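You operate a simulated robot arm through the tools that you are given. There is no shell and no other tool. Be economical: measure what you need, move in short steps, check, and stop when the job is done.

The job below is to be done with a simulated two-armed robot. You get a single attempt, and the scene is never put back.

## Task
Screw the blue wide cap on the grey banded wide spout, locked in the holder.
Fine: fork down before you screw; free it afterwards, spout left in the holder.

The check looks at the end state, three seconds after you hand in, the way a careful person would. Anything else that was tipped, shoved, dropped, spilled or broken makes it a failure. Lids that push on must go on centred and level and be pressed home; caps that screw on are set level and turned clockwise until they are tight.

## Robot
Two 7-joint arms with two-finger parallel grippers on one trunk, on a base that drives. Base frame: it is fixed to the floor where the robot stands at the start and does not move with it; the origin is under the middle of the robot, x ahead of it, y to its left, z up. Readings come in mm, rad, newtons and seconds.
The left shoulder is at the start at [50, 165, 1205], the right one opposite. With the tool pointing down near the work surface each hand reaches from about 180 to 680 mm from the robot's upright axis, wherever it stands, measured 20 degrees to its own side. Places, roughly: fork of the spout holder [700, 100, 900]; pocket of the spout holder [800, 200, 900]; spout holder [800, 100, 900]; thread of the wide spout with the grey band [500, 0, 900]. Payload 3.91 kg a hand.
The tool frame of a hand sits at the grasp point between the pads (the TCP): z along the fingers, y along the line on which they close. The tips reach 30 mm beyond it. The gripper opens to 110 mm. The fingers are 20 mm wide and 10 mm thick; the gripper's body (48 by 112 mm) begins 55 mm behind the TCP.
Orientation is that of the tool frame in the base frame, as [roll, pitch, yaw] about the fixed x, y, z axes, in that order (R = Rz(yaw) Ry(pitch) Rx(roll)). With the fingers straight down and closing along the base's y, the tool's x points along the base's -x, its y along +y and its z along -z.

## Interface
- The arms move only by the tool move_arm. It takes "left_deltas", "right_deltas" or both (then of equal length, played together; a hand with none holds still); each is a list of rows, each a list of 7 numbers: the shift along the tool's x, y, z in cm, then the turn, a rotation vector about the tool's x, y, z in rad, then the finger opening in cm, from 0 to 11. In form: [[dx, dy, dz, rx, ry, rz, grip], ...]. A call has 1 to 20 rows; each row shifts and turns the commanded pose from where the row before left it, along the tool's axes as they then stand. Each row takes 0.2 s and may step no farther than 50 mm and 0.15 rad from the row before; otherwise, or with a gripper value out of range, the whole call is refused. Where a pose cannot be reached the arm comes as near as it can. A force on the tool above 90 N (or 10 N above the force at the start of the call, whichever is more), or a blocked arm, ends the call early, and 0.2 s more pass. The fingers move at their own pace (about 45 mm/s each) and stop on an object; they squeeze with about 32 N. The grip force told is the motor's: it shows also when the fingers shut on nothing. Time passes only in rows, and 0.2 s behind the last, so rows that do not move let the fingers close. The reply holds the time, the measured pose of the TCP, the force on the tool along the base axes, the opening and the grip force, in the units named above and with some noise, with the torque about the TCP (base axes, N m) and any sound that the robot's microphone picked up.
- Cameras (640 x 400 px; columns grow to the right, rows downward): "scene" is now at [113.1, 23.1, 1371.7]; the picture's right is [0.26, -0.97, 0.00], its down [-0.58, -0.16, -0.80] and it looks along [0.77, 0.21, -0.60] (base axes); focal length 286 px, centre (320, 200). "left" rides on the left gripper at [72, -17, -103] in its tool frame; the picture's right is [0.23, 0.97, 0.00], its down [-0.76, 0.18, -0.62] and it looks along [-0.61, 0.14, 0.78] (tool axes); focal length 222 px, centre (320, 200). "right" rides on the right gripper at [72, 17, -103] in its tool frame; the picture's right is [-0.23, 0.97, 0.00], its down [-0.76, -0.18, -0.62] and it looks along [-0.61, -0.14, 0.78] (tool axes); focal length 222 px, centre (320, 200). There is no depth. A picture from a camera that has moved, and an enlarged one, comes with that camera's place and axes in the base frame and with its lens.
- camera(camera): a new picture of that camera. No time passes.
- raise_lower(by): slides the trunk up (or, below 0, down) by that many mm; the arms and the scene camera ride with it, the base frame stays. It gives what a move gives, with no picture.
- base_move(legs): drives the robot by 1 to 6 legs, each [ahead, left, turn to the left] in mm, mm and rad, along the robot's own axes; the way and the turn of a leg run together, so that a leg with both is an arc; at most 1500 mm and 3.142 rad a leg. The arms and the cameras ride along, it lands a little off, and it stops where it bumps. It gives what a move gives.
- aim_head(pan, tilt): turns the head with the scene camera to pan (to the left, within 1.396 rad either way) and tilt (down, from -0.506 to 1.204), counted from straight ahead of the robot. It gives what a move gives.
- close_up(camera, box): a new picture of the part [left, top, right, bottom] of that camera's present view, enlarged. No time passes.
- job_done(): hands the job in; it is judged then, once.

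Work in short steps. Places have to be worked out from the pictures, the camera data and where the tool is seen: move nearer, look again, correct. Check each grasp and each placing, and mend what went wrong. You have 120 turns and 92 pictures in all, those below and enlarged ones among them. Open the grippers and draw the arms clear of the work before you hand the job in, unless the task says otherwise; then end with one line.

The tools are called after "Request:" as a command line: name --argument value ..., lists and objects as JSON in quotes. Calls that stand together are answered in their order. move_arm: Moves the arms, as the interface text tells. Its arguments: {"type":"object","properties":{"left_deltas":{"type":"array","items":{"type":"array","items":{"type":"number"}}},"right_deltas":{"type":"array","items":{"type":"array","items":{"type":"number"}}}},"required":[]} The other tools are called the same way: raise_lower (by) slides the trunk up or down; base_move (legs) drives the base; aim_head (pan, tilt) turns the head that bears the scene camera; camera (camera) takes a picture; close_up (camera, box) takes an enlarged picture of a part of a camera's view; job_done () hands the job in.

At the start:

```text
time: 0.0
left_tool_pos: [400.4, 234.9, 1137.8]
left_ee_rot: [-3.14, 0.0, -3.141]
left_ft_force: [-0.5, -0.2, 0.6]
left_torque: [0.01, 0.0, 0.05]
left_gripper_width: 110.1
left_grip_force: 0.0
right_tool_pos: [285.4, -43.2, 1210.1]
right_ee_rot: [3.14, 0.001, -3.141]
right_ft_force: [0.0, 0.4, -0.8]
right_torque: [-0.01, -0.01, -0.04]
right_gripper_width: 110.0
right_grip_force: 0.1
trunk travel left (down, up): [-425.0, 78.0]
robot x, y, heading: [2.4, 2.3, 0.001]
head pan, tilt: [0.264, 0.648]
```

scene: 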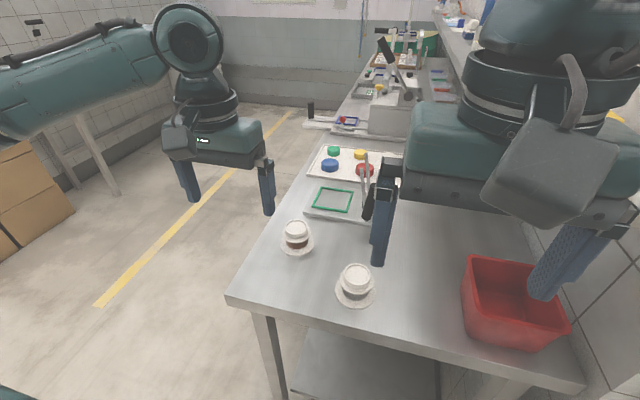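
right: 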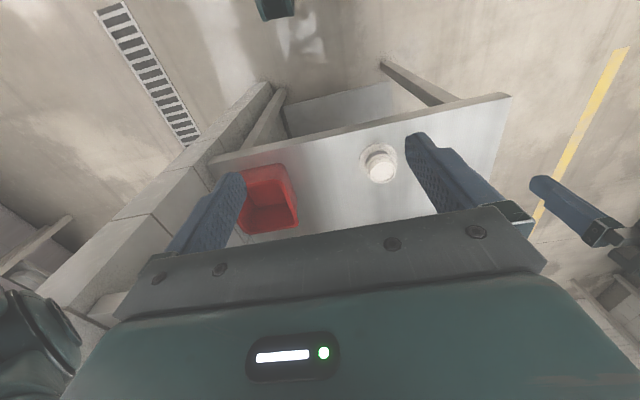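
left: 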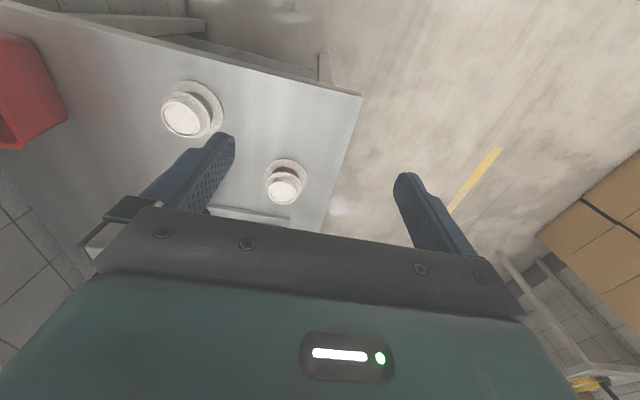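

The scene shows two spouts near the table edge, a holder with a green outlined pocket, and a tray of coloured caps. I enlarge the important parts.

Request:
close_up --camera "scene" --box '[260, 130, 420, 230]'

Request:
close_up --camera "scene" --box '[250, 210, 410, 310]'

```text
4.00 times, centred on (340, 180) of scene
camera zoom: at [113.1, 23.1, 1371.7], right [0.26, -0.97, 0.0], down [-0.58, -0.16, -0.8], along [0.77, 0.21, -0.6], focal length 1145 px, centre (240, 280)
```

zoom: 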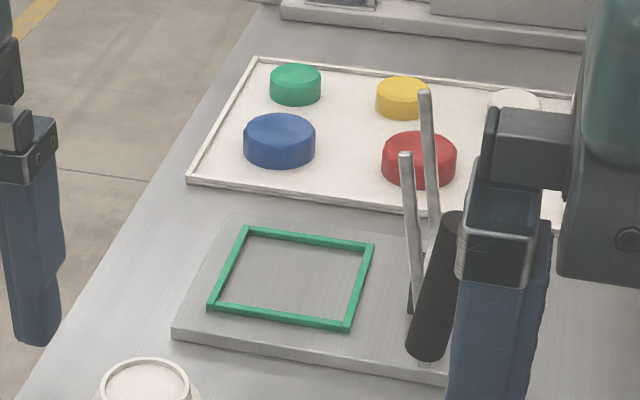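

```text
4.00 times, centred on (330, 260) of scene
camera zoom: at [113.1, 23.1, 1371.7], right [0.26, -0.97, 0.0], down [-0.58, -0.16, -0.8], along [0.77, 0.21, -0.6], focal length 1145 px, centre (280, -40)
```

zoom: 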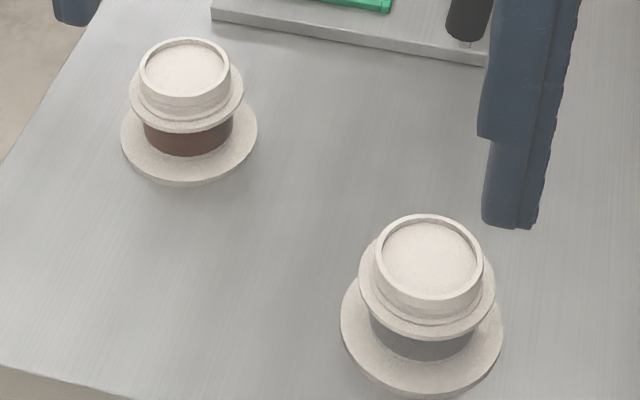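

Grey-band spout is about [480, 50], pocket about [757, 160], blue cap about [929, 211]; table front edge x≈400, left edge y≈290. I'll drive round to the table's left side and face it, so all is in reach.

Request:
base_move --legs '[[0, 720, 0], [700, 0, 0], [0, 0, -1.57]]'

Request:
aim_head --pan 0.0 --tilt 0.75

Request:
camera --camera "scene"

```text
time: 13.9
left_tool_pos: [947.0, 332.2, 1137.6]
left_ee_rot: [3.142, -0.001, 1.607]
left_ft_force: [-0.1, 0.2, 0.1]
left_torque: [-0.01, 0.01, 0.02]
left_gripper_width: 109.9
left_grip_force: 0.0
right_tool_pos: [666.5, 434.5, 1210.2]
right_ee_rot: [3.141, 0.0, 1.604]
right_ft_force: [0.4, -0.2, 0.2]
right_torque: [-0.01, 0.01, 0.03]
right_gripper_width: 109.9
right_grip_force: 0.0
trunk travel left (down, up): [-425.0, 78.0]
robot x, y, heading: [699.3, 720.8, -1.54]
head pan, tilt: [0.264, 0.648]
```

```text
time: 14.7
left_tool_pos: [948.1, 330.7, 1138.1]
left_ee_rot: [-3.14, -0.001, 1.606]
left_ft_force: [0.0, -0.2, 0.1]
left_torque: [-0.02, 0.0, 0.0]
left_gripper_width: 110.1
left_grip_force: 0.2
right_tool_pos: [666.0, 434.9, 1209.4]
right_ee_rot: [-3.141, 0.001, 1.603]
right_ft_force: [-0.7, 0.2, -0.1]
right_torque: [0.01, 0.04, 0.01]
right_gripper_width: 110.1
right_grip_force: 0.0
trunk travel left (down, up): [-425.0, 78.0]
robot x, y, heading: [701.9, 724.6, -1.542]
head pan, tilt: [0.0, 0.75]
```

```text
86 pictures are left
camera scene: at [703.0, 609.8, 1363.0], right [-1.0, -0.03, 0.0], down [-0.02, 0.68, -0.73], along [0.02, -0.73, -0.68], focal length 286 px, centre (320, 200)
```

scene: 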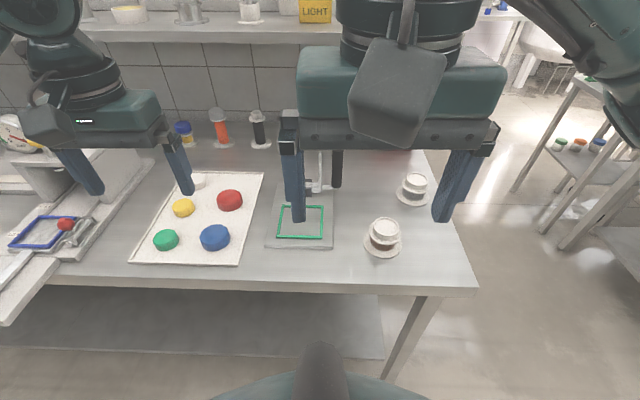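

All is in view from here. I shift the right hand above and short of the grey-band spout, which also clears the view of the holder.

Request:
move_arm --right_deltas '[[-3.6, -2.5, 0.8, 0, 0, 0, 11], [-3.6, -2.5, 0.8, 0, 0, 0, 11], [-3.6, -2.5, 0.8, 0, 0, 0, 11], [-3.6, -2.5, 0.8, 0, 0, 0, 11], [-3.6, -2.5, 0.8, 0, 0, 0, 11], [-3.6, -2.5, 0.8, 0, 0, 0, 11], [-3.6, -2.5, 0.8, 0, 0, 0, 11], [0, 0, 0, 0, 0, 0, 11]]'

Request:
camera --camera "right"

Request:
camera --camera "scene"

```text
time: 16.5
left_tool_pos: [947.7, 330.9, 1136.6]
left_ee_rot: [-3.141, 0.002, 1.607]
left_ft_force: [1.2, -0.4, 0.3]
left_torque: [0.0, 0.02, 0.01]
left_gripper_width: 109.8
left_grip_force: 0.1
right_tool_pos: [496.3, 175.3, 1153.0]
right_ee_rot: [3.141, 0.001, 1.602]
right_ft_force: [0.7, 0.0, 0.1]
right_torque: [0.0, 0.04, -0.02]
right_gripper_width: 110.2
right_grip_force: 0.1
trunk travel left (down, up): [-425.0, 78.0]
robot x, y, heading: [699.7, 721.9, -1.542]
head pan, tilt: [0.0, 0.75]
```

```text
85 pictures are left
camera right: at [511.6, 247.2, 1255.4], right [0.98, -0.19, 0.0], down [-0.15, -0.77, 0.62], along [-0.12, -0.61, -0.78], focal length 222 px, centre (320, 200)
```

right: 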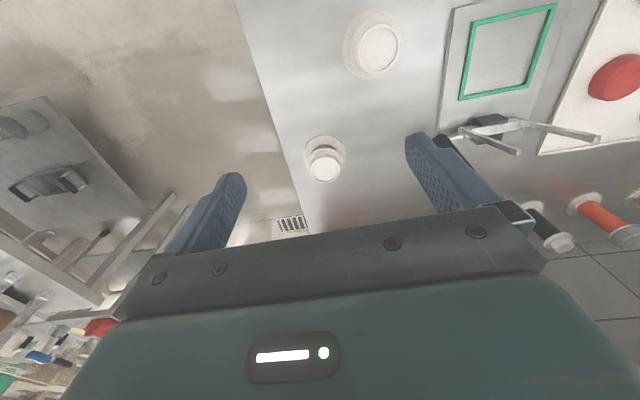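

```text
84 pictures are left
camera scene: at [703.0, 610.1, 1363.0], right [-1.0, -0.03, 0.0], down [-0.02, 0.68, -0.73], along [0.02, -0.73, -0.68], focal length 286 px, centre (320, 200)
```

scene: 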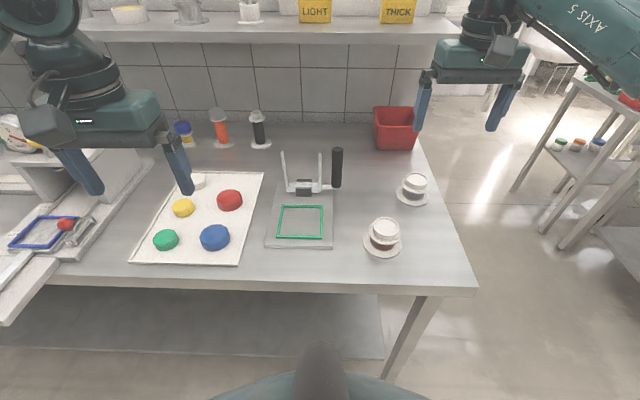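

Request:
close_up --camera "scene" --box '[250, 140, 354, 260]'

Request:
close_up --camera "scene" --box '[350, 160, 446, 270]'

Request:
close_up --camera "scene" --box '[140, 170, 260, 270]'

Request:
close_up --camera "right" --box '[270, 120, 370, 200]'

```text
3.33 times, centred on (302, 200) of scene
camera zoom: at [703.0, 610.1, 1363.0], right [-1.0, -0.03, 0.0], down [-0.02, 0.68, -0.73], along [0.02, -0.73, -0.68], focal length 954 px, centre (380, 200)
```

zoom: 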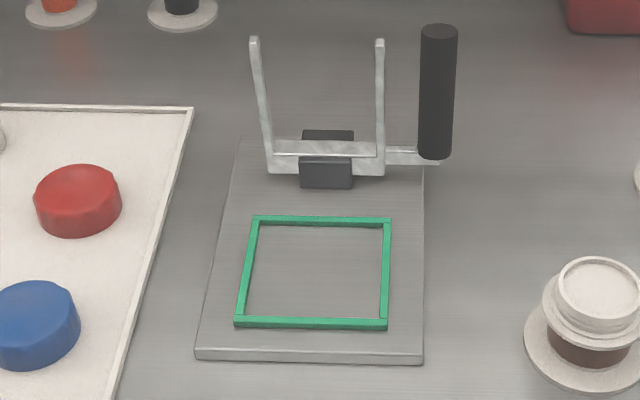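

```text
3.64 times, centred on (398, 215) of scene
camera zoom: at [703.0, 610.1, 1363.0], right [-1.0, -0.03, 0.0], down [-0.02, 0.68, -0.73], along [0.02, -0.73, -0.68], focal length 1041 px, centre (36, 146)
```

zoom: 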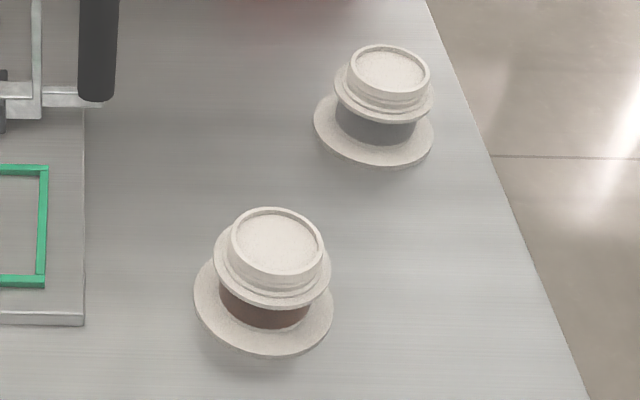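

```text
4.00 times, centred on (200, 220) of scene
camera zoom: at [703.0, 610.1, 1363.0], right [-1.0, -0.03, 0.0], down [-0.02, 0.68, -0.73], along [0.02, -0.73, -0.68], focal length 1145 px, centre (800, 120)
```

zoom: 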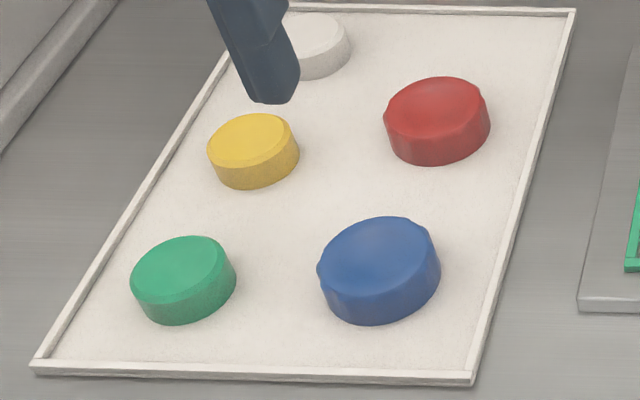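

```text
5.00 times, centred on (320, 160) of right
camera zoom: at [511.6, 247.2, 1255.4], right [0.98, -0.19, 0.0], down [-0.15, -0.77, 0.62], along [-0.12, -0.61, -0.78], focal length 1111 px, centre (320, 400)
```

zoom: 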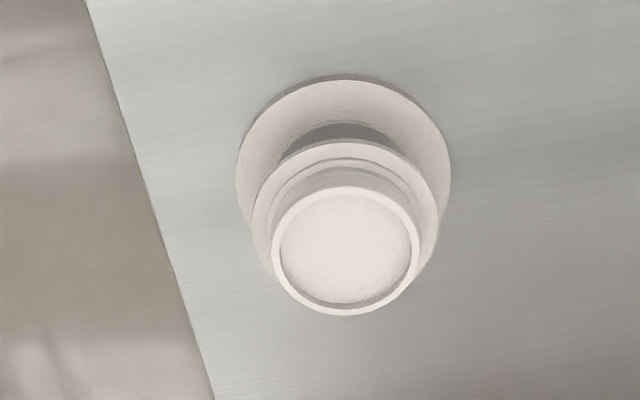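

Estimates: grey spout axis [480, 52], rim top z≈920, base z≈868; pocket centre [759, 160]; fork handle vertical at about [674, 70]. I shift the base slightly so both arms have comfortable reach, then remeasure.

Request:
base_move --legs '[[28, -80, -0.029]]'

Request:
camera --camera "scene"

```text
time: 17.9
left_tool_pos: [856.0, 295.3, 1137.4]
left_ee_rot: [-3.141, 0.001, 1.578]
left_ft_force: [-0.1, 0.2, -0.5]
left_torque: [-0.01, -0.02, 0.03]
left_gripper_width: 110.0
left_grip_force: 0.1
right_tool_pos: [401.4, 152.2, 1152.6]
right_ee_rot: [3.138, -0.001, 1.576]
right_ft_force: [-0.6, 0.3, -0.9]
right_torque: [0.0, 0.01, 0.0]
right_gripper_width: 110.0
right_grip_force: 0.0
trunk travel left (down, up): [-425.0, 78.0]
robot x, y, heading: [621.4, 689.5, -1.561]
head pan, tilt: [0.0, 0.75]
```

```text
79 pictures are left
camera scene: at [619.1, 580.2, 1363.0], right [-1.0, -0.01, 0.0], down [0.0, 0.68, -0.73], along [0.0, -0.73, -0.68], focal length 286 px, centre (320, 200)
```

scene: 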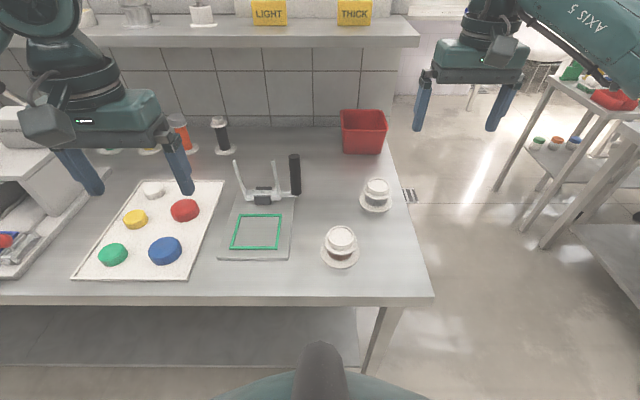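

Right hand moves to above the grey spout ([480, 52], TCP z 1000), staying well above its rim.

Request:
move_arm --right_deltas '[[-2.5, 2.0, 3.7, 0, 0, 0, 11], [-2.5, 2.0, 3.7, 0, 0, 0, 11], [-2.5, 2.0, 3.7, 0, 0, 0, 11], [-2.5, 1.9, 3.7, 0, 0, 0, 11], [0, 0, 0, 0, 0, 0, 11]]'

Request:
camera --camera "right"

Request:
close_up --camera "scene" --box '[330, 130, 430, 230]'

```text
time: 19.1
left_tool_pos: [854.9, 294.9, 1137.0]
left_ee_rot: [3.141, 0.0, 1.576]
left_ft_force: [0.4, 0.5, -0.5]
left_torque: [0.02, 0.01, 0.01]
left_gripper_width: 109.9
left_grip_force: 0.0
right_tool_pos: [484.1, 51.0, 1003.3]
right_ee_rot: [-3.141, 0.002, 1.579]
right_ft_force: [-0.5, 0.0, 0.2]
right_torque: [-0.04, -0.02, 0.04]
right_gripper_width: 110.0
right_grip_force: 0.1
trunk travel left (down, up): [-425.0, 78.0]
robot x, y, heading: [618.9, 696.7, -1.562]
head pan, tilt: [0.0, 0.75]
```

```text
78 pictures are left
camera right: at [501.5, 122.8, 1106.9], right [0.98, -0.22, 0.0], down [-0.17, -0.76, 0.62], along [-0.14, -0.61, -0.78], focal length 222 px, centre (320, 200)
```

right: 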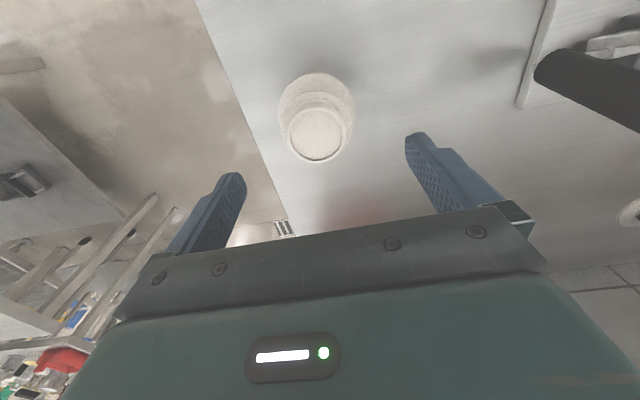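

```text
4.00 times, centred on (380, 180) of scene
camera zoom: at [619.0, 580.7, 1363.1], right [-1.0, 0.0, 0.0], down [0.0, 0.68, -0.73], along [0.0, -0.73, -0.68], focal length 1145 px, centre (80, 280)
```

zoom: 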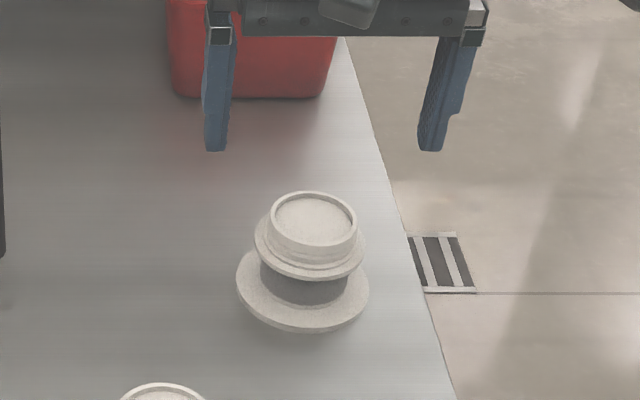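

Rim centre fixes from both cameras agree at about [480.5, 52, 920], flange top about z 908. I lower so the tips sit just above the flange, then close on the rim.

Request:
move_arm --right_deltas '[[0.1, -0.35, 3.15, 0, 0, 0, 11], [0, 0, 3.15, 0, 0, 0, 11], [0, 0, 0, 0, 0, 0, 11], [0, 0, 0, 0, 0, 0, 7]]'

Request:
close_up --camera "scene" --box '[330, 130, 430, 230]'

Request:
camera --camera "right"

```text
time: 20.1
left_tool_pos: [855.6, 295.9, 1137.5]
left_ee_rot: [-3.141, 0.0, 1.577]
left_ft_force: [0.6, 0.4, -0.3]
left_torque: [-0.02, -0.04, -0.03]
left_gripper_width: 109.9
left_grip_force: 0.0
right_tool_pos: [479.8, 54.6, 941.0]
right_ee_rot: [-3.141, 0.001, 1.576]
right_ft_force: [0.2, -0.2, 0.4]
right_torque: [0.04, 0.03, -0.04]
right_gripper_width: 75.3
right_grip_force: 0.1
trunk travel left (down, up): [-425.0, 78.0]
robot x, y, heading: [616.9, 689.9, -1.569]
head pan, tilt: [0.0, 0.75]
```

```text
4.00 times, centred on (380, 180) of scene
camera zoom: at [619.6, 580.3, 1363.0], right [-1.0, -0.01, 0.0], down [0.0, 0.68, -0.73], along [0.0, -0.73, -0.68], focal length 1145 px, centre (80, 280)
```

zoom: 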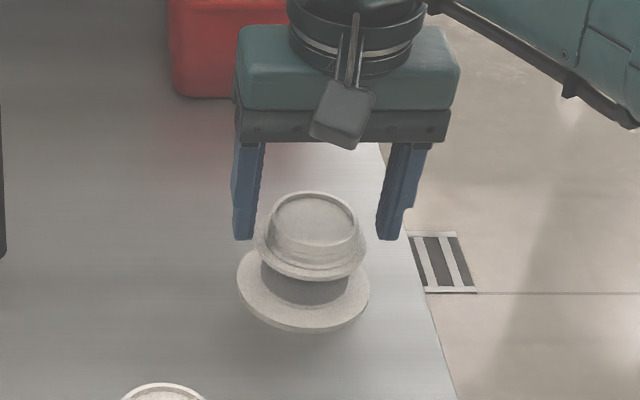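

```text
75 pictures are left
camera right: at [498.1, 125.8, 1043.4], right [0.97, -0.22, 0.0], down [-0.17, -0.76, 0.62], along [-0.14, -0.61, -0.78], focal length 222 px, centre (320, 200)
```

right: 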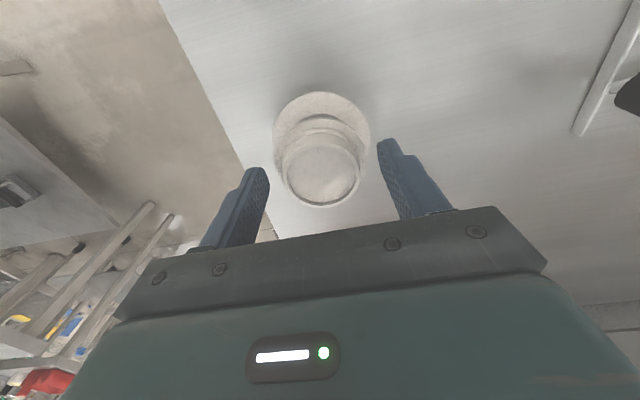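

Fingers straddle the rim centred; I close on it and check width.

Request:
move_arm --right_deltas '[[0, 0, 0, 0, 0, 0, 4], [0, 0, 0, 0, 0, 0, 4], [0, 0, 0, 0, 0, 0, 4], [0, 0, 0, 0, 0, 0, 4]]'

Request:
close_up --camera "scene" --box '[330, 130, 430, 230]'

```text
time: 21.1
left_tool_pos: [855.0, 294.7, 1138.0]
left_ee_rot: [-3.14, -0.001, 1.579]
left_ft_force: [-0.5, -0.6, 0.7]
left_torque: [-0.02, 0.01, 0.02]
left_gripper_width: 110.0
left_grip_force: 0.2
right_tool_pos: [480.9, 53.6, 940.6]
right_ee_rot: [3.141, -0.001, 1.575]
right_ft_force: [-0.2, -0.6, 0.9]
right_torque: [-0.04, 0.09, 0.0]
right_gripper_width: 51.6
right_grip_force: 32.3
trunk travel left (down, up): [-425.0, 78.0]
robot x, y, heading: [619.9, 691.1, -1.565]
head pan, tilt: [0.0, 0.75]
```

```text
4.00 times, centred on (380, 180) of scene
camera zoom: at [619.6, 580.4, 1363.0], right [-1.0, -0.01, 0.0], down [0.0, 0.68, -0.73], along [0.0, -0.73, -0.68], focal length 1145 px, centre (80, 280)
```

zoom: 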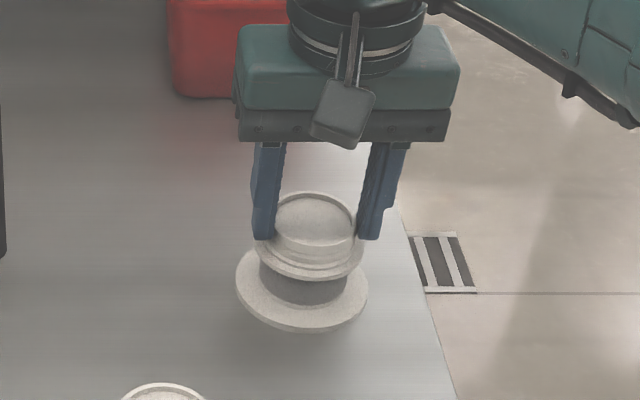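

Held at 51.6 mm. I lift straight up 160 mm.

Request:
move_arm --right_deltas '[[0, 0, -1, 0, 0, 0, 4], [0, 0, -3, 0, 0, 0, 4], [0, 0, -4, 0, 0, 0, 4], [0, 0, -4, 0, 0, 0, 4], [0, 0, -4, 0, 0, 0, 4], [0, 0, 0, 0, 0, 0, 4]]'

Request:
close_up --camera "scene" --box '[320, 60, 440, 180]'

```text
time: 22.5
left_tool_pos: [856.3, 294.7, 1137.2]
left_ee_rot: [-3.141, 0.001, 1.576]
left_ft_force: [-0.1, -0.2, -0.1]
left_torque: [0.01, -0.03, 0.03]
left_gripper_width: 110.0
left_grip_force: 0.0
right_tool_pos: [477.2, 51.9, 1101.4]
right_ee_rot: [3.138, 0.0, 1.576]
right_ft_force: [-0.2, -0.4, -1.2]
right_torque: [0.03, 0.02, 0.03]
right_gripper_width: 51.5
right_grip_force: 32.0
trunk travel left (down, up): [-425.0, 78.0]
robot x, y, heading: [617.0, 694.7, -1.566]
head pan, tilt: [0.0, 0.75]
```

```text
3.33 times, centred on (380, 120) of scene
camera zoom: at [619.3, 580.1, 1363.0], right [-1.0, -0.01, 0.0], down [0.0, 0.68, -0.73], along [0.0, -0.73, -0.68], focal length 954 px, centre (120, 467)
```

zoom: 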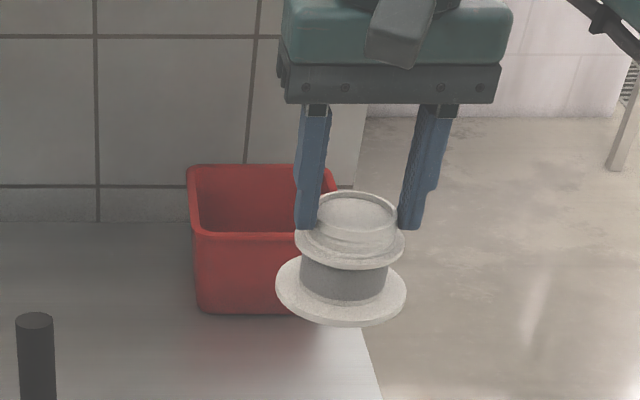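

Spout hangs upright. I carry it toward the pocket and move the left hand out of the way at the same time.

Request:
move_arm --right_deltas '[[3.6, 0, 0, 0, 0, 0, 4], [3.6, 0, 0, 0, 0, 0, 4], [3.6, 0, 0, 0, 0, 0, 4], [0, 4.0, 0, 0, 0, 0, 4], [0, 4.0, 0, 0, 0, 0, 4], [0, 4.0, 0, 0, 0, 0, 4], [0, 4.0, 0, 0, 0, 0, 4], [0, 4.0, 0, 0, 0, 0, 4], [0, 4.0, 0, 0, 0, 0, 4], [0, 4.1, 0, 0, 0, 0, 4], [0, 0, 0, 0, 0, 0, 4]]' --left_deltas '[[0, 4, 0, 0, 0, 0, 11], [0, 4, 0, 0, 0, 0, 11], [0, 4, 0, 0, 0, 0, 11], [0, 4, 0, 0, 0, 0, 11], [0, 0, 0, 0, 0, 0, 11], [0, 0, 0, 0, 0, 0, 11], [0, 0, 0, 0, 0, 0, 11], [0, 0, 0, 0, 0, 0, 11], [0, 0, 0, 0, 0, 0, 11], [0, 0, 0, 0, 0, 0, 11], [0, 0, 0, 0, 0, 0, 11]]'

Request:
camera --camera "scene"

Request:
camera --camera "right"

Request:
close_up --camera "scene" --box '[195, 140, 315, 270]'

```text
time: 24.9
left_tool_pos: [1016.0, 296.5, 1138.4]
left_ee_rot: [3.141, 0.0, 1.576]
left_ft_force: [0.2, -0.1, -0.1]
left_torque: [0.0, -0.06, 0.01]
left_gripper_width: 110.2
left_grip_force: 0.1
right_tool_pos: [747.8, 160.2, 1100.3]
right_ee_rot: [3.138, 0.003, 1.577]
right_ft_force: [0.0, -0.2, -0.1]
right_torque: [-0.03, -0.01, 0.02]
right_gripper_width: 51.7
right_grip_force: 32.1
right hand out of reach, approached as far as the arm can: row 10
trunk travel left (down, up): [-425.0, 78.0]
robot x, y, heading: [619.8, 694.7, -1.566]
head pan, tilt: [0.0, 0.75]
```

```text
72 pictures are left
camera scene: at [619.1, 580.1, 1363.0], right [-1.0, 0.0, 0.0], down [0.0, 0.68, -0.73], along [0.0, -0.73, -0.68], focal length 286 px, centre (320, 200)
```

scene: 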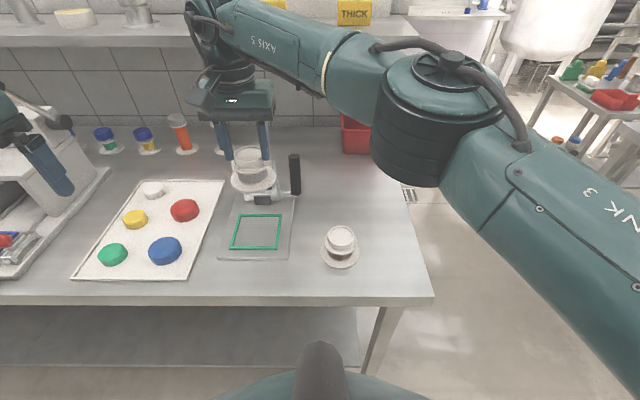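

```text
71 pictures are left
camera right: at [764.5, 232.9, 1203.0], right [0.97, -0.22, 0.0], down [-0.18, -0.76, 0.62], along [-0.14, -0.61, -0.78], focal length 222 px, centre (320, 200)
```

right: 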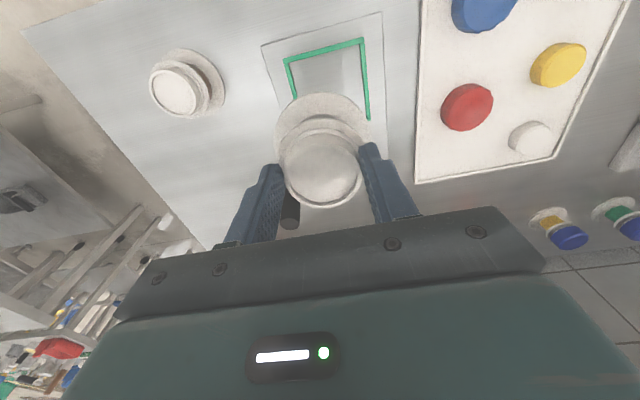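

```text
3.08 times, centred on (255, 205) of scene
camera zoom: at [619.1, 580.1, 1363.0], right [-1.0, 0.0, 0.0], down [0.0, 0.68, -0.73], along [0.0, -0.73, -0.68], focal length 881 px, centre (520, 185)
```

zoom: 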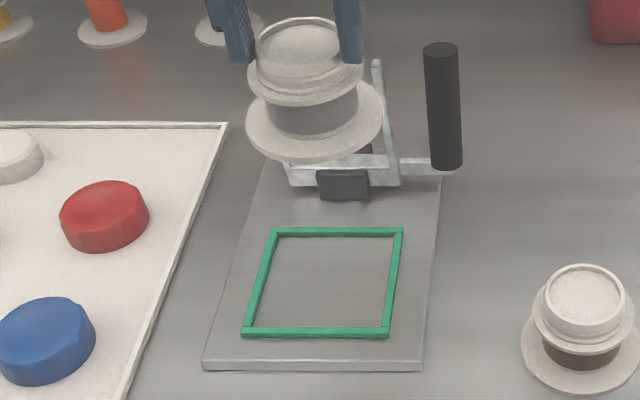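

The right arm reached its limit at x≈748; I drive the base 60 mm to its left (+x) and recheck.

Request:
base_move --legs '[[0, 60, 0]]'

Request:
close_up --camera "scene" --box '[215, 140, 335, 270]'

```text
time: 26.1
left_tool_pos: [1075.9, 296.1, 1138.2]
left_ee_rot: [-3.14, -0.002, 1.576]
left_ft_force: [-0.5, -0.6, -0.7]
left_torque: [-0.02, 0.04, -0.03]
left_gripper_width: 110.0
left_grip_force: 0.1
right_tool_pos: [807.6, 161.7, 1100.6]
right_ee_rot: [3.141, 0.001, 1.573]
right_ft_force: [-0.4, 0.6, -0.5]
right_torque: [-0.02, -0.01, 0.0]
right_gripper_width: 51.6
right_grip_force: 31.7
trunk travel left (down, up): [-425.0, 78.0]
robot x, y, heading: [677.6, 691.0, -1.568]
head pan, tilt: [0.0, 0.75]
```

```text
3.08 times, centred on (275, 205) of scene
camera zoom: at [679.5, 580.6, 1363.0], right [-1.0, 0.0, 0.0], down [0.0, 0.68, -0.73], along [0.0, -0.73, -0.68], focal length 881 px, centre (458, 185)
```

zoom: 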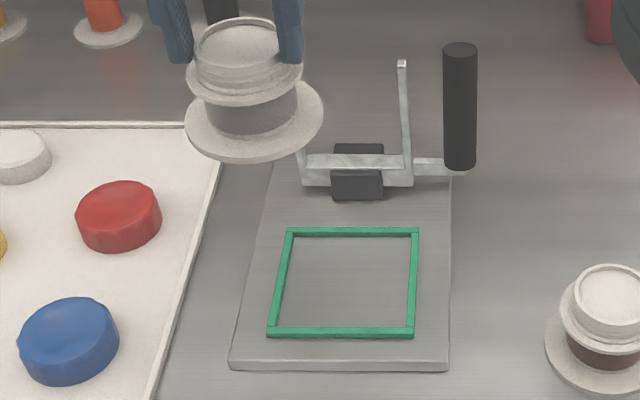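

Now I shift back −x 48 mm over the pocket centre and descend to TCP z≈980 (base ≈30 mm over the rails), for an alignment check.

Request:
move_arm --right_deltas '[[0, -2.4, 0, 0, 0, 0, 4], [0, -2.4, 0, 0, 0, 0, 4], [0, 0, 4, 0, 0, 0, 4], [0, 0, 4, 0, 0, 0, 4], [0, 0, 4, 0, 0, 0, 4], [0, 0, 0, 0, 0, 0, 4]]'

Request:
close_up --camera "scene" --box '[230, 160, 330, 260]'

Request:
close_up --camera "right" --box '[240, 20, 420, 220]'

```text
time: 27.5
left_tool_pos: [1075.3, 297.2, 1138.1]
left_ee_rot: [3.141, 0.0, 1.577]
left_ft_force: [0.7, 0.1, -0.3]
left_torque: [0.0, 0.0, 0.01]
left_gripper_width: 110.1
left_grip_force: 0.0
right_tool_pos: [758.4, 162.9, 981.4]
right_ee_rot: [3.14, 0.002, 1.575]
right_ft_force: [0.5, 0.4, -0.4]
right_torque: [0.01, -0.01, 0.01]
right_gripper_width: 51.6
right_grip_force: 31.9
trunk travel left (down, up): [-425.0, 78.0]
robot x, y, heading: [679.3, 691.9, -1.565]
head pan, tilt: [0.0, 0.75]
```

```text
4.00 times, centred on (280, 210) of scene
camera zoom: at [679.0, 580.8, 1363.0], right [-1.0, 0.0, 0.0], down [0.0, 0.68, -0.73], along [0.0, -0.73, -0.68], focal length 1145 px, centre (480, 160)
```

zoom: 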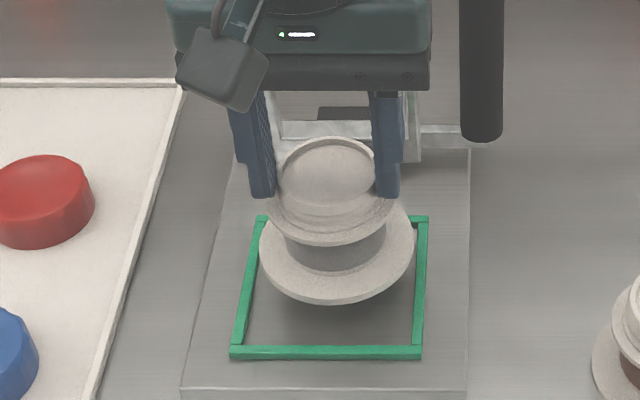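

```text
2.00 times, centred on (330, 120) of right
camera zoom: at [775.7, 234.2, 1083.9], right [0.97, -0.22, 0.0], down [-0.18, -0.76, 0.62], along [-0.14, -0.61, -0.78], focal length 444 px, centre (300, 360)
```

zoom: 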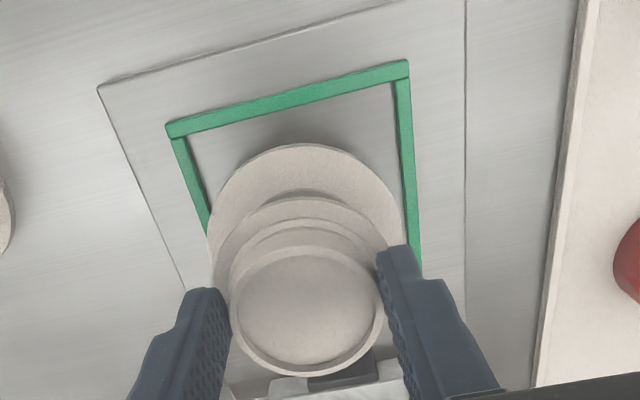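

Disc is slightly −x of the pocket centre (≈2–3 mm); the disc bottom is judged about z 905 and rail tops about 878. I correct 2.5 mm in x and lower 20 mm for a closer look.

Request:
move_arm --right_deltas '[[0, 0.25, 1, 0, 0, 0, 4], [0, 0, 1, 0, 0, 0, 4], [0, 0, 0, 0, 0, 0, 4], [0, 0, 0, 0, 0, 0, 4]]'

Request:
close_up --camera "scene" --box '[240, 180, 320, 255]'

Request:
close_up --camera "right" --box '[250, 40, 410, 190]'

```text
time: 28.5
left_tool_pos: [1075.4, 295.7, 1137.6]
left_ee_rot: [-3.14, 0.0, 1.575]
left_ft_force: [0.2, -0.5, -0.3]
left_torque: [0.0, 0.02, 0.0]
left_gripper_width: 110.1
left_grip_force: 0.0
right_tool_pos: [761.4, 161.7, 959.8]
right_ee_rot: [3.139, 0.001, 1.574]
right_ft_force: [0.1, -1.4, 0.0]
right_torque: [0.05, 0.0, 0.0]
right_gripper_width: 51.6
right_grip_force: 32.1
trunk travel left (down, up): [-425.0, 78.0]
robot x, y, heading: [681.4, 690.7, -1.567]
head pan, tilt: [0.0, 0.75]
```

```text
5.33 times, centred on (280, 218) of scene
camera zoom: at [679.0, 580.6, 1363.0], right [-1.0, 0.0, 0.0], down [0.0, 0.68, -0.73], along [0.0, -0.73, -0.68], focal length 1527 px, centre (533, 107)
```

zoom: 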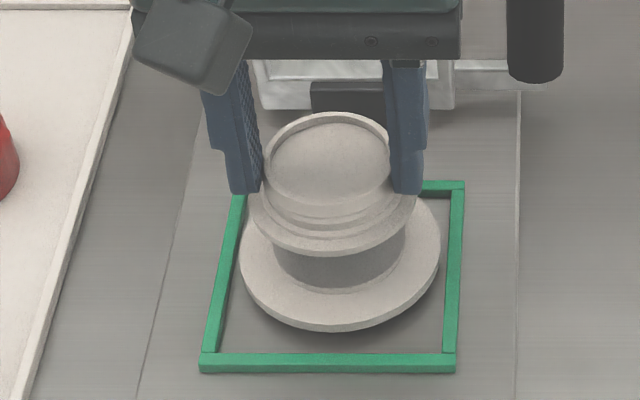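

```text
2.67 times, centred on (330, 115) of right
camera zoom: at [778.3, 233.1, 1062.8], right [0.97, -0.22, 0.0], down [-0.18, -0.76, 0.62], along [-0.14, -0.61, -0.78], focal length 592 px, centre (293, 427)
```

zoom: 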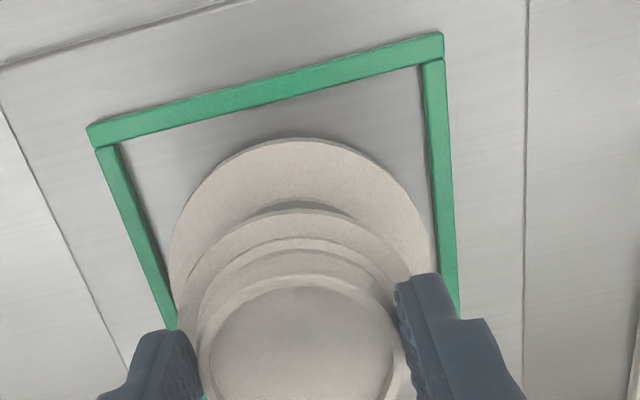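

Both views show the disc centred in x, but about 6 mm too far from the near rail (disc sits a bit off the TCP in y). I shift +6 mm in y and look again.

Request:
move_arm --right_deltas '[[0.6, 0.05, 0, 0, 0, 0, 4], [0, 0, 0, 0, 0, 0, 4], [0, 0, 0, 0, 0, 0, 4]]'

Request:
close_up --camera "scene" --box '[240, 180, 320, 255]'

Request:
close_up --camera "right" --box '[250, 40, 410, 190]'

```text
time: 29.3
left_tool_pos: [1076.8, 296.0, 1137.1]
left_ee_rot: [-3.14, 0.001, 1.577]
left_ft_force: [0.5, -0.7, -0.3]
left_torque: [-0.02, 0.02, 0.01]
left_gripper_width: 110.1
left_grip_force: 0.0
right_tool_pos: [761.6, 168.4, 961.1]
right_ee_rot: [3.139, 0.002, 1.574]
right_ft_force: [0.5, -0.4, -1.4]
right_torque: [0.01, 0.0, 0.0]
right_gripper_width: 51.2
right_grip_force: 32.0
trunk travel left (down, up): [-425.0, 78.0]
robot x, y, heading: [680.3, 694.4, -1.567]
head pan, tilt: [0.0, 0.75]
```

```text
5.33 times, centred on (280, 218) of scene
camera zoom: at [679.0, 580.6, 1363.0], right [-1.0, 0.0, 0.0], down [0.0, 0.68, -0.73], along [0.0, -0.73, -0.68], focal length 1527 px, centre (533, 107)
```

zoom: 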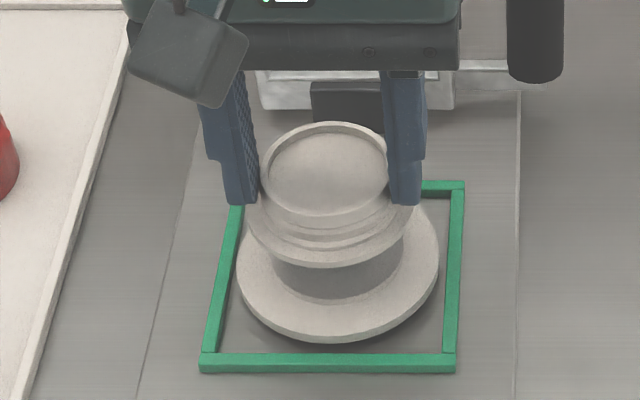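

```text
2.67 times, centred on (330, 115) of right
camera zoom: at [778.5, 239.3, 1063.3], right [0.97, -0.22, 0.0], down [-0.18, -0.76, 0.62], along [-0.14, -0.61, -0.78], focal length 592 px, centre (293, 427)
```

zoom: 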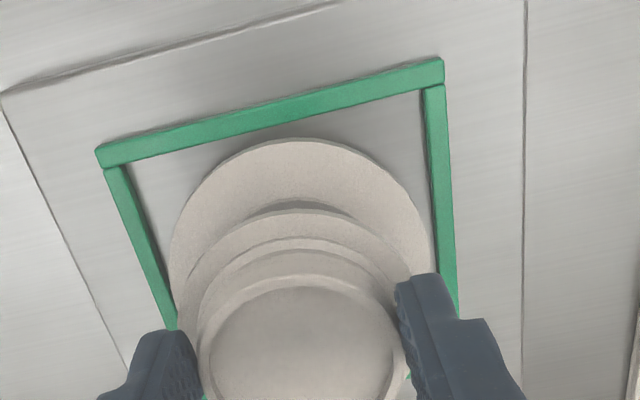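

Gaps now look right on all visible sides (≈1–2 mm near, centred in x). I lower in small steps watching the force.

Request:
move_arm --right_deltas '[[0, 0, 0.25, 0, 0, 0, 4], [0, 0, 0.25, 0, 0, 0, 4], [0, 0, 0, 0, 0, 0, 4]]'

Request:
close_up --camera "scene" --box '[240, 180, 320, 255]'

Request:
close_up --camera "right" --box '[250, 40, 410, 190]'

```text
time: 30.1
left_tool_pos: [1075.1, 297.2, 1137.0]
left_ee_rot: [3.141, 0.0, 1.574]
left_ft_force: [-0.1, 0.8, -0.1]
left_torque: [-0.02, -0.02, -0.01]
left_gripper_width: 109.7
left_grip_force: 0.0
right_tool_pos: [760.7, 166.1, 954.9]
right_ee_rot: [3.139, 0.002, 1.574]
right_ft_force: [-1.1, 0.4, -0.5]
right_torque: [0.0, -0.02, -0.02]
right_gripper_width: 51.8
right_grip_force: 32.4
trunk travel left (down, up): [-425.0, 78.0]
robot x, y, heading: [679.6, 691.7, -1.571]
head pan, tilt: [0.0, 0.75]
```

```text
5.33 times, centred on (280, 218) of scene
camera zoom: at [679.0, 580.6, 1363.0], right [-1.0, 0.0, 0.0], down [0.0, 0.68, -0.73], along [0.0, -0.73, -0.68], focal length 1527 px, centre (533, 107)
```

zoom: 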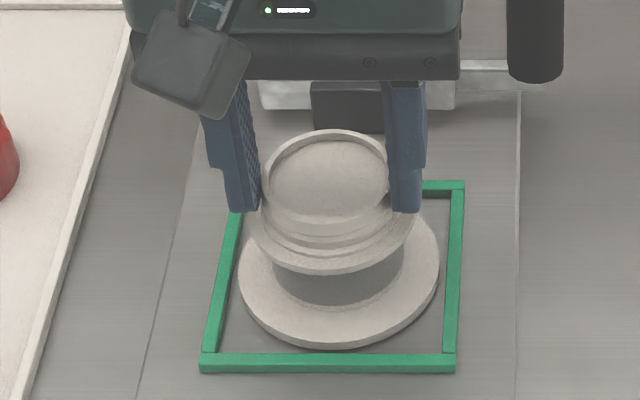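

```text
2.67 times, centred on (330, 115) of right
camera zoom: at [778.7, 238.2, 1057.9], right [0.97, -0.22, 0.0], down [-0.18, -0.76, 0.62], along [-0.14, -0.61, -0.78], focal length 592 px, centre (293, 427)
```

zoom: 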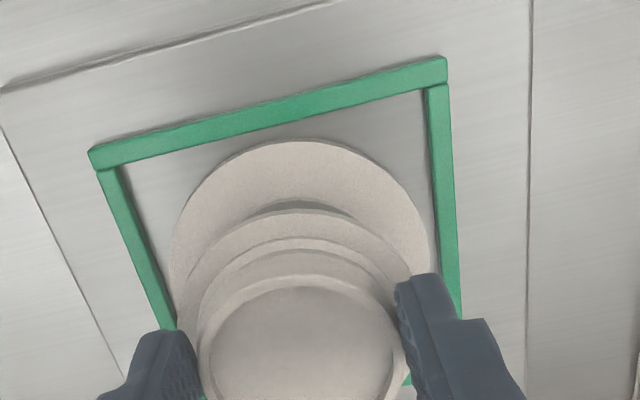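

No contact yet; the near gap reads about 3–4 mm, so I shift +2 mm in y and go down 3 mm more.

Request:
move_arm --right_deltas '[[0.2, 0, 0, 0, 0, 0, 4], [0, -0.03, 0.3, 0, 0, 0, 4], [0, 0, 0, 0, 0, 0, 4]]'

Request:
close_up --camera "scene" --box '[240, 180, 320, 255]'

Request:
close_up --camera "right" --box '[250, 40, 410, 190]'

```text
time: 30.9
left_tool_pos: [1075.7, 296.4, 1138.0]
left_ee_rot: [-3.14, -0.001, 1.576]
left_ft_force: [0.2, 0.3, 0.2]
left_torque: [-0.02, -0.03, 0.02]
left_gripper_width: 110.2
left_grip_force: 0.0
right_tool_pos: [761.2, 168.4, 953.4]
right_ee_rot: [3.139, 0.003, 1.575]
right_ft_force: [1.3, 0.3, 6.0]
right_torque: [0.08, 0.18, -0.02]
right_gripper_width: 51.7
right_grip_force: 31.9
trunk travel left (down, up): [-425.0, 78.0]
robot x, y, heading: [676.7, 694.2, -1.564]
head pan, tilt: [0.0, 0.75]
```

```text
5.33 times, centred on (280, 218) of scene
camera zoom: at [679.0, 581.1, 1363.2], right [-1.0, 0.0, 0.0], down [0.0, 0.68, -0.73], along [0.0, -0.73, -0.68], focal length 1527 px, centre (533, 107)
```

zoom: 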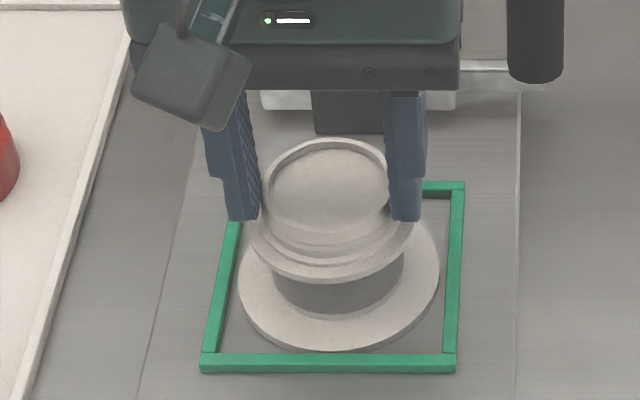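

```text
2.67 times, centred on (330, 115) of right
camera zoom: at [778.7, 241.1, 1055.7], right [0.97, -0.22, 0.0], down [-0.18, -0.76, 0.63], along [-0.14, -0.61, -0.78], focal length 592 px, centre (293, 427)
```

zoom: 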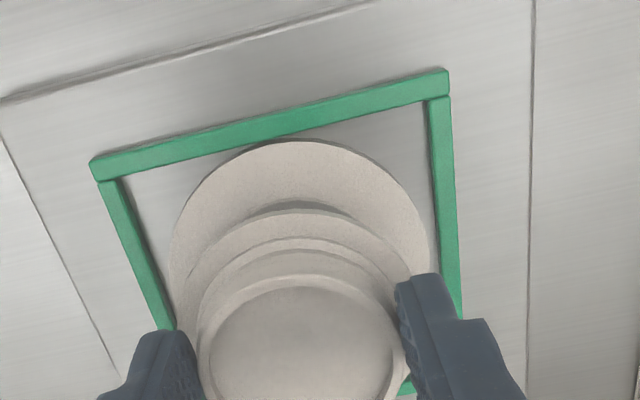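

A light contact of 6 N appeared. I look closer to tell whether the disc is on a rail or on the floor of the pocket.

Request:
close_up --camera "scene" --box '[260, 220, 300, 245]'

Request:
close_up --camera "right" --box '[280, 60, 380, 140]'

```text
16.00 times, centred on (280, 232) of scene
camera zoom: at [679.0, 581.1, 1363.2], right [-1.0, 0.0, 0.0], down [0.0, 0.68, -0.73], along [0.0, -0.73, -0.68], focal length 4580 px, centre (960, -320)
```

zoom: 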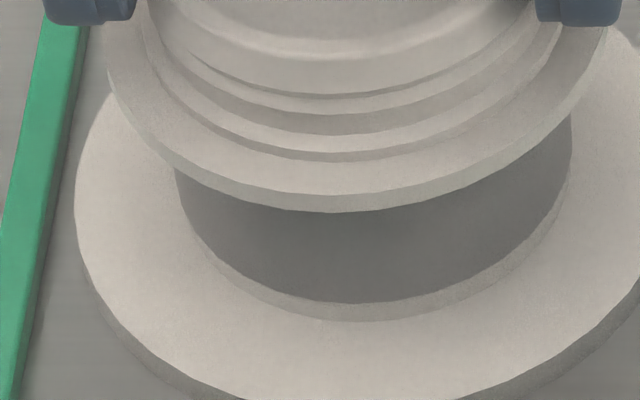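

```text
5.00 times, centred on (330, 100) of right
camera zoom: at [778.7, 241.1, 1055.7], right [0.97, -0.22, 0.0], down [-0.18, -0.76, 0.63], along [-0.14, -0.61, -0.78], focal length 1111 px, centre (270, 700)
```

zoom: 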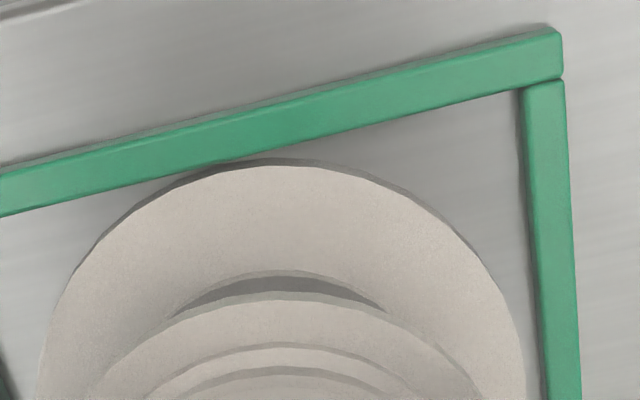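

Request:
close_up --camera "scene" --box '[262, 235, 302, 260]'

Request:
close_up --camera "right" --box '[290, 80, 350, 120]'

```text
16.00 times, centred on (282, 248) of scene
camera zoom: at [679.0, 581.1, 1363.2], right [-1.0, 0.0, 0.0], down [0.0, 0.68, -0.73], along [0.0, -0.73, -0.68], focal length 4580 px, centre (928, -560)
```

zoom: 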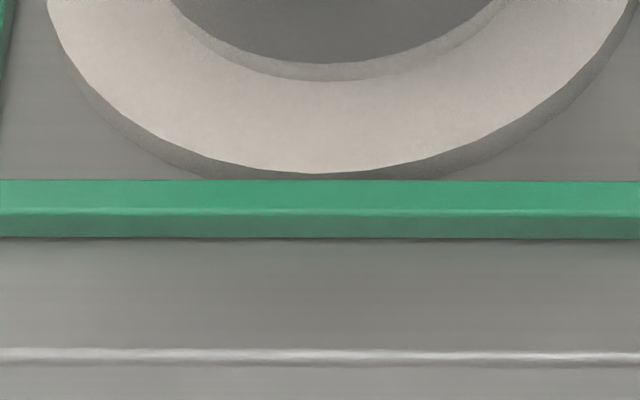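

```text
10.00 times, centred on (320, 100) of right
camera zoom: at [778.7, 241.1, 1055.7], right [0.97, -0.22, 0.0], down [-0.18, -0.76, 0.63], along [-0.14, -0.61, -0.78], focal length 2221 px, centre (320, 1200)
```

zoom: 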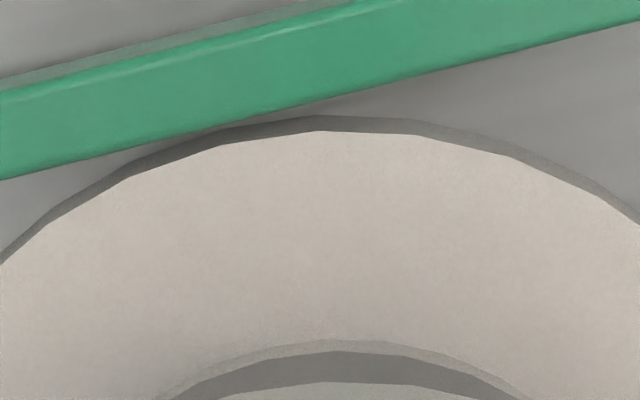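

The near edge is inside the rail (rail hides the disc's lower edge). I press 2 mm more to see whether it settles or is on the floor.

Request:
move_arm --right_deltas '[[0, 0, 0.1, 0, 0, 0, 4], [0, 0, 0.1, 0, 0, 0, 4], [0, 0, 0, 0, 0, 0, 4]]'

Request:
close_up --camera "scene" --box '[240, 190, 320, 250]'

Request:
close_up --camera "right" --box '[290, 80, 350, 120]'

```text
time: 31.7
left_tool_pos: [1076.3, 298.4, 1139.0]
left_ee_rot: [-3.141, 0.003, 1.575]
left_ft_force: [0.7, -0.9, -0.3]
left_torque: [0.01, 0.0, -0.05]
left_gripper_width: 109.9
left_grip_force: 0.1
right_tool_pos: [760.7, 169.4, 952.5]
right_ee_rot: [3.136, 0.009, 1.575]
right_ft_force: [0.9, -5.8, 23.5]
right_torque: [-0.21, 0.08, 0.03]
right_gripper_width: 51.8
right_grip_force: 32.0
trunk travel left (down, up): [-425.0, 78.0]
robot x, y, heading: [681.4, 692.3, -1.565]
head pan, tilt: [0.0, 0.75]
```

```text
6.67 times, centred on (280, 220) of scene
camera zoom: at [678.9, 582.2, 1363.4], right [-1.0, 0.0, 0.0], down [0.0, 0.68, -0.73], along [0.0, -0.73, -0.68], focal length 1908 px, centre (587, 67)
```

zoom: 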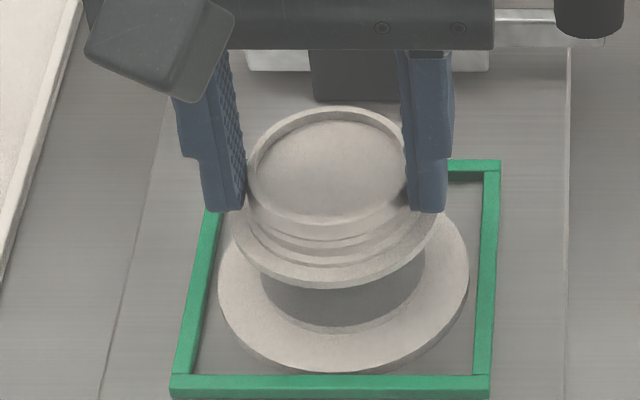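

```text
10.00 times, centred on (320, 100) of right
camera zoom: at [778.6, 241.8, 1054.6], right [0.97, -0.22, 0.01], down [-0.18, -0.76, 0.63], along [-0.14, -0.61, -0.78], focal length 2221 px, centre (320, 1200)
```

zoom: 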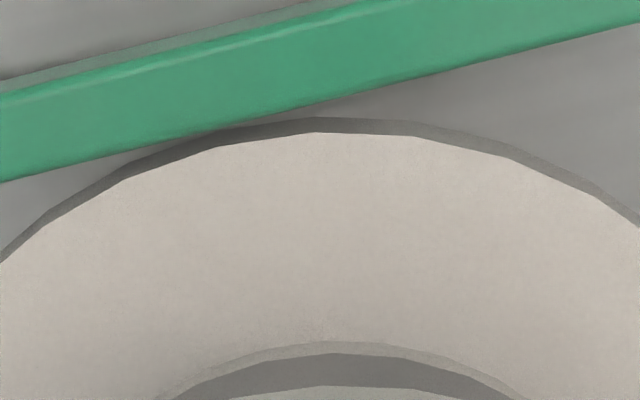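

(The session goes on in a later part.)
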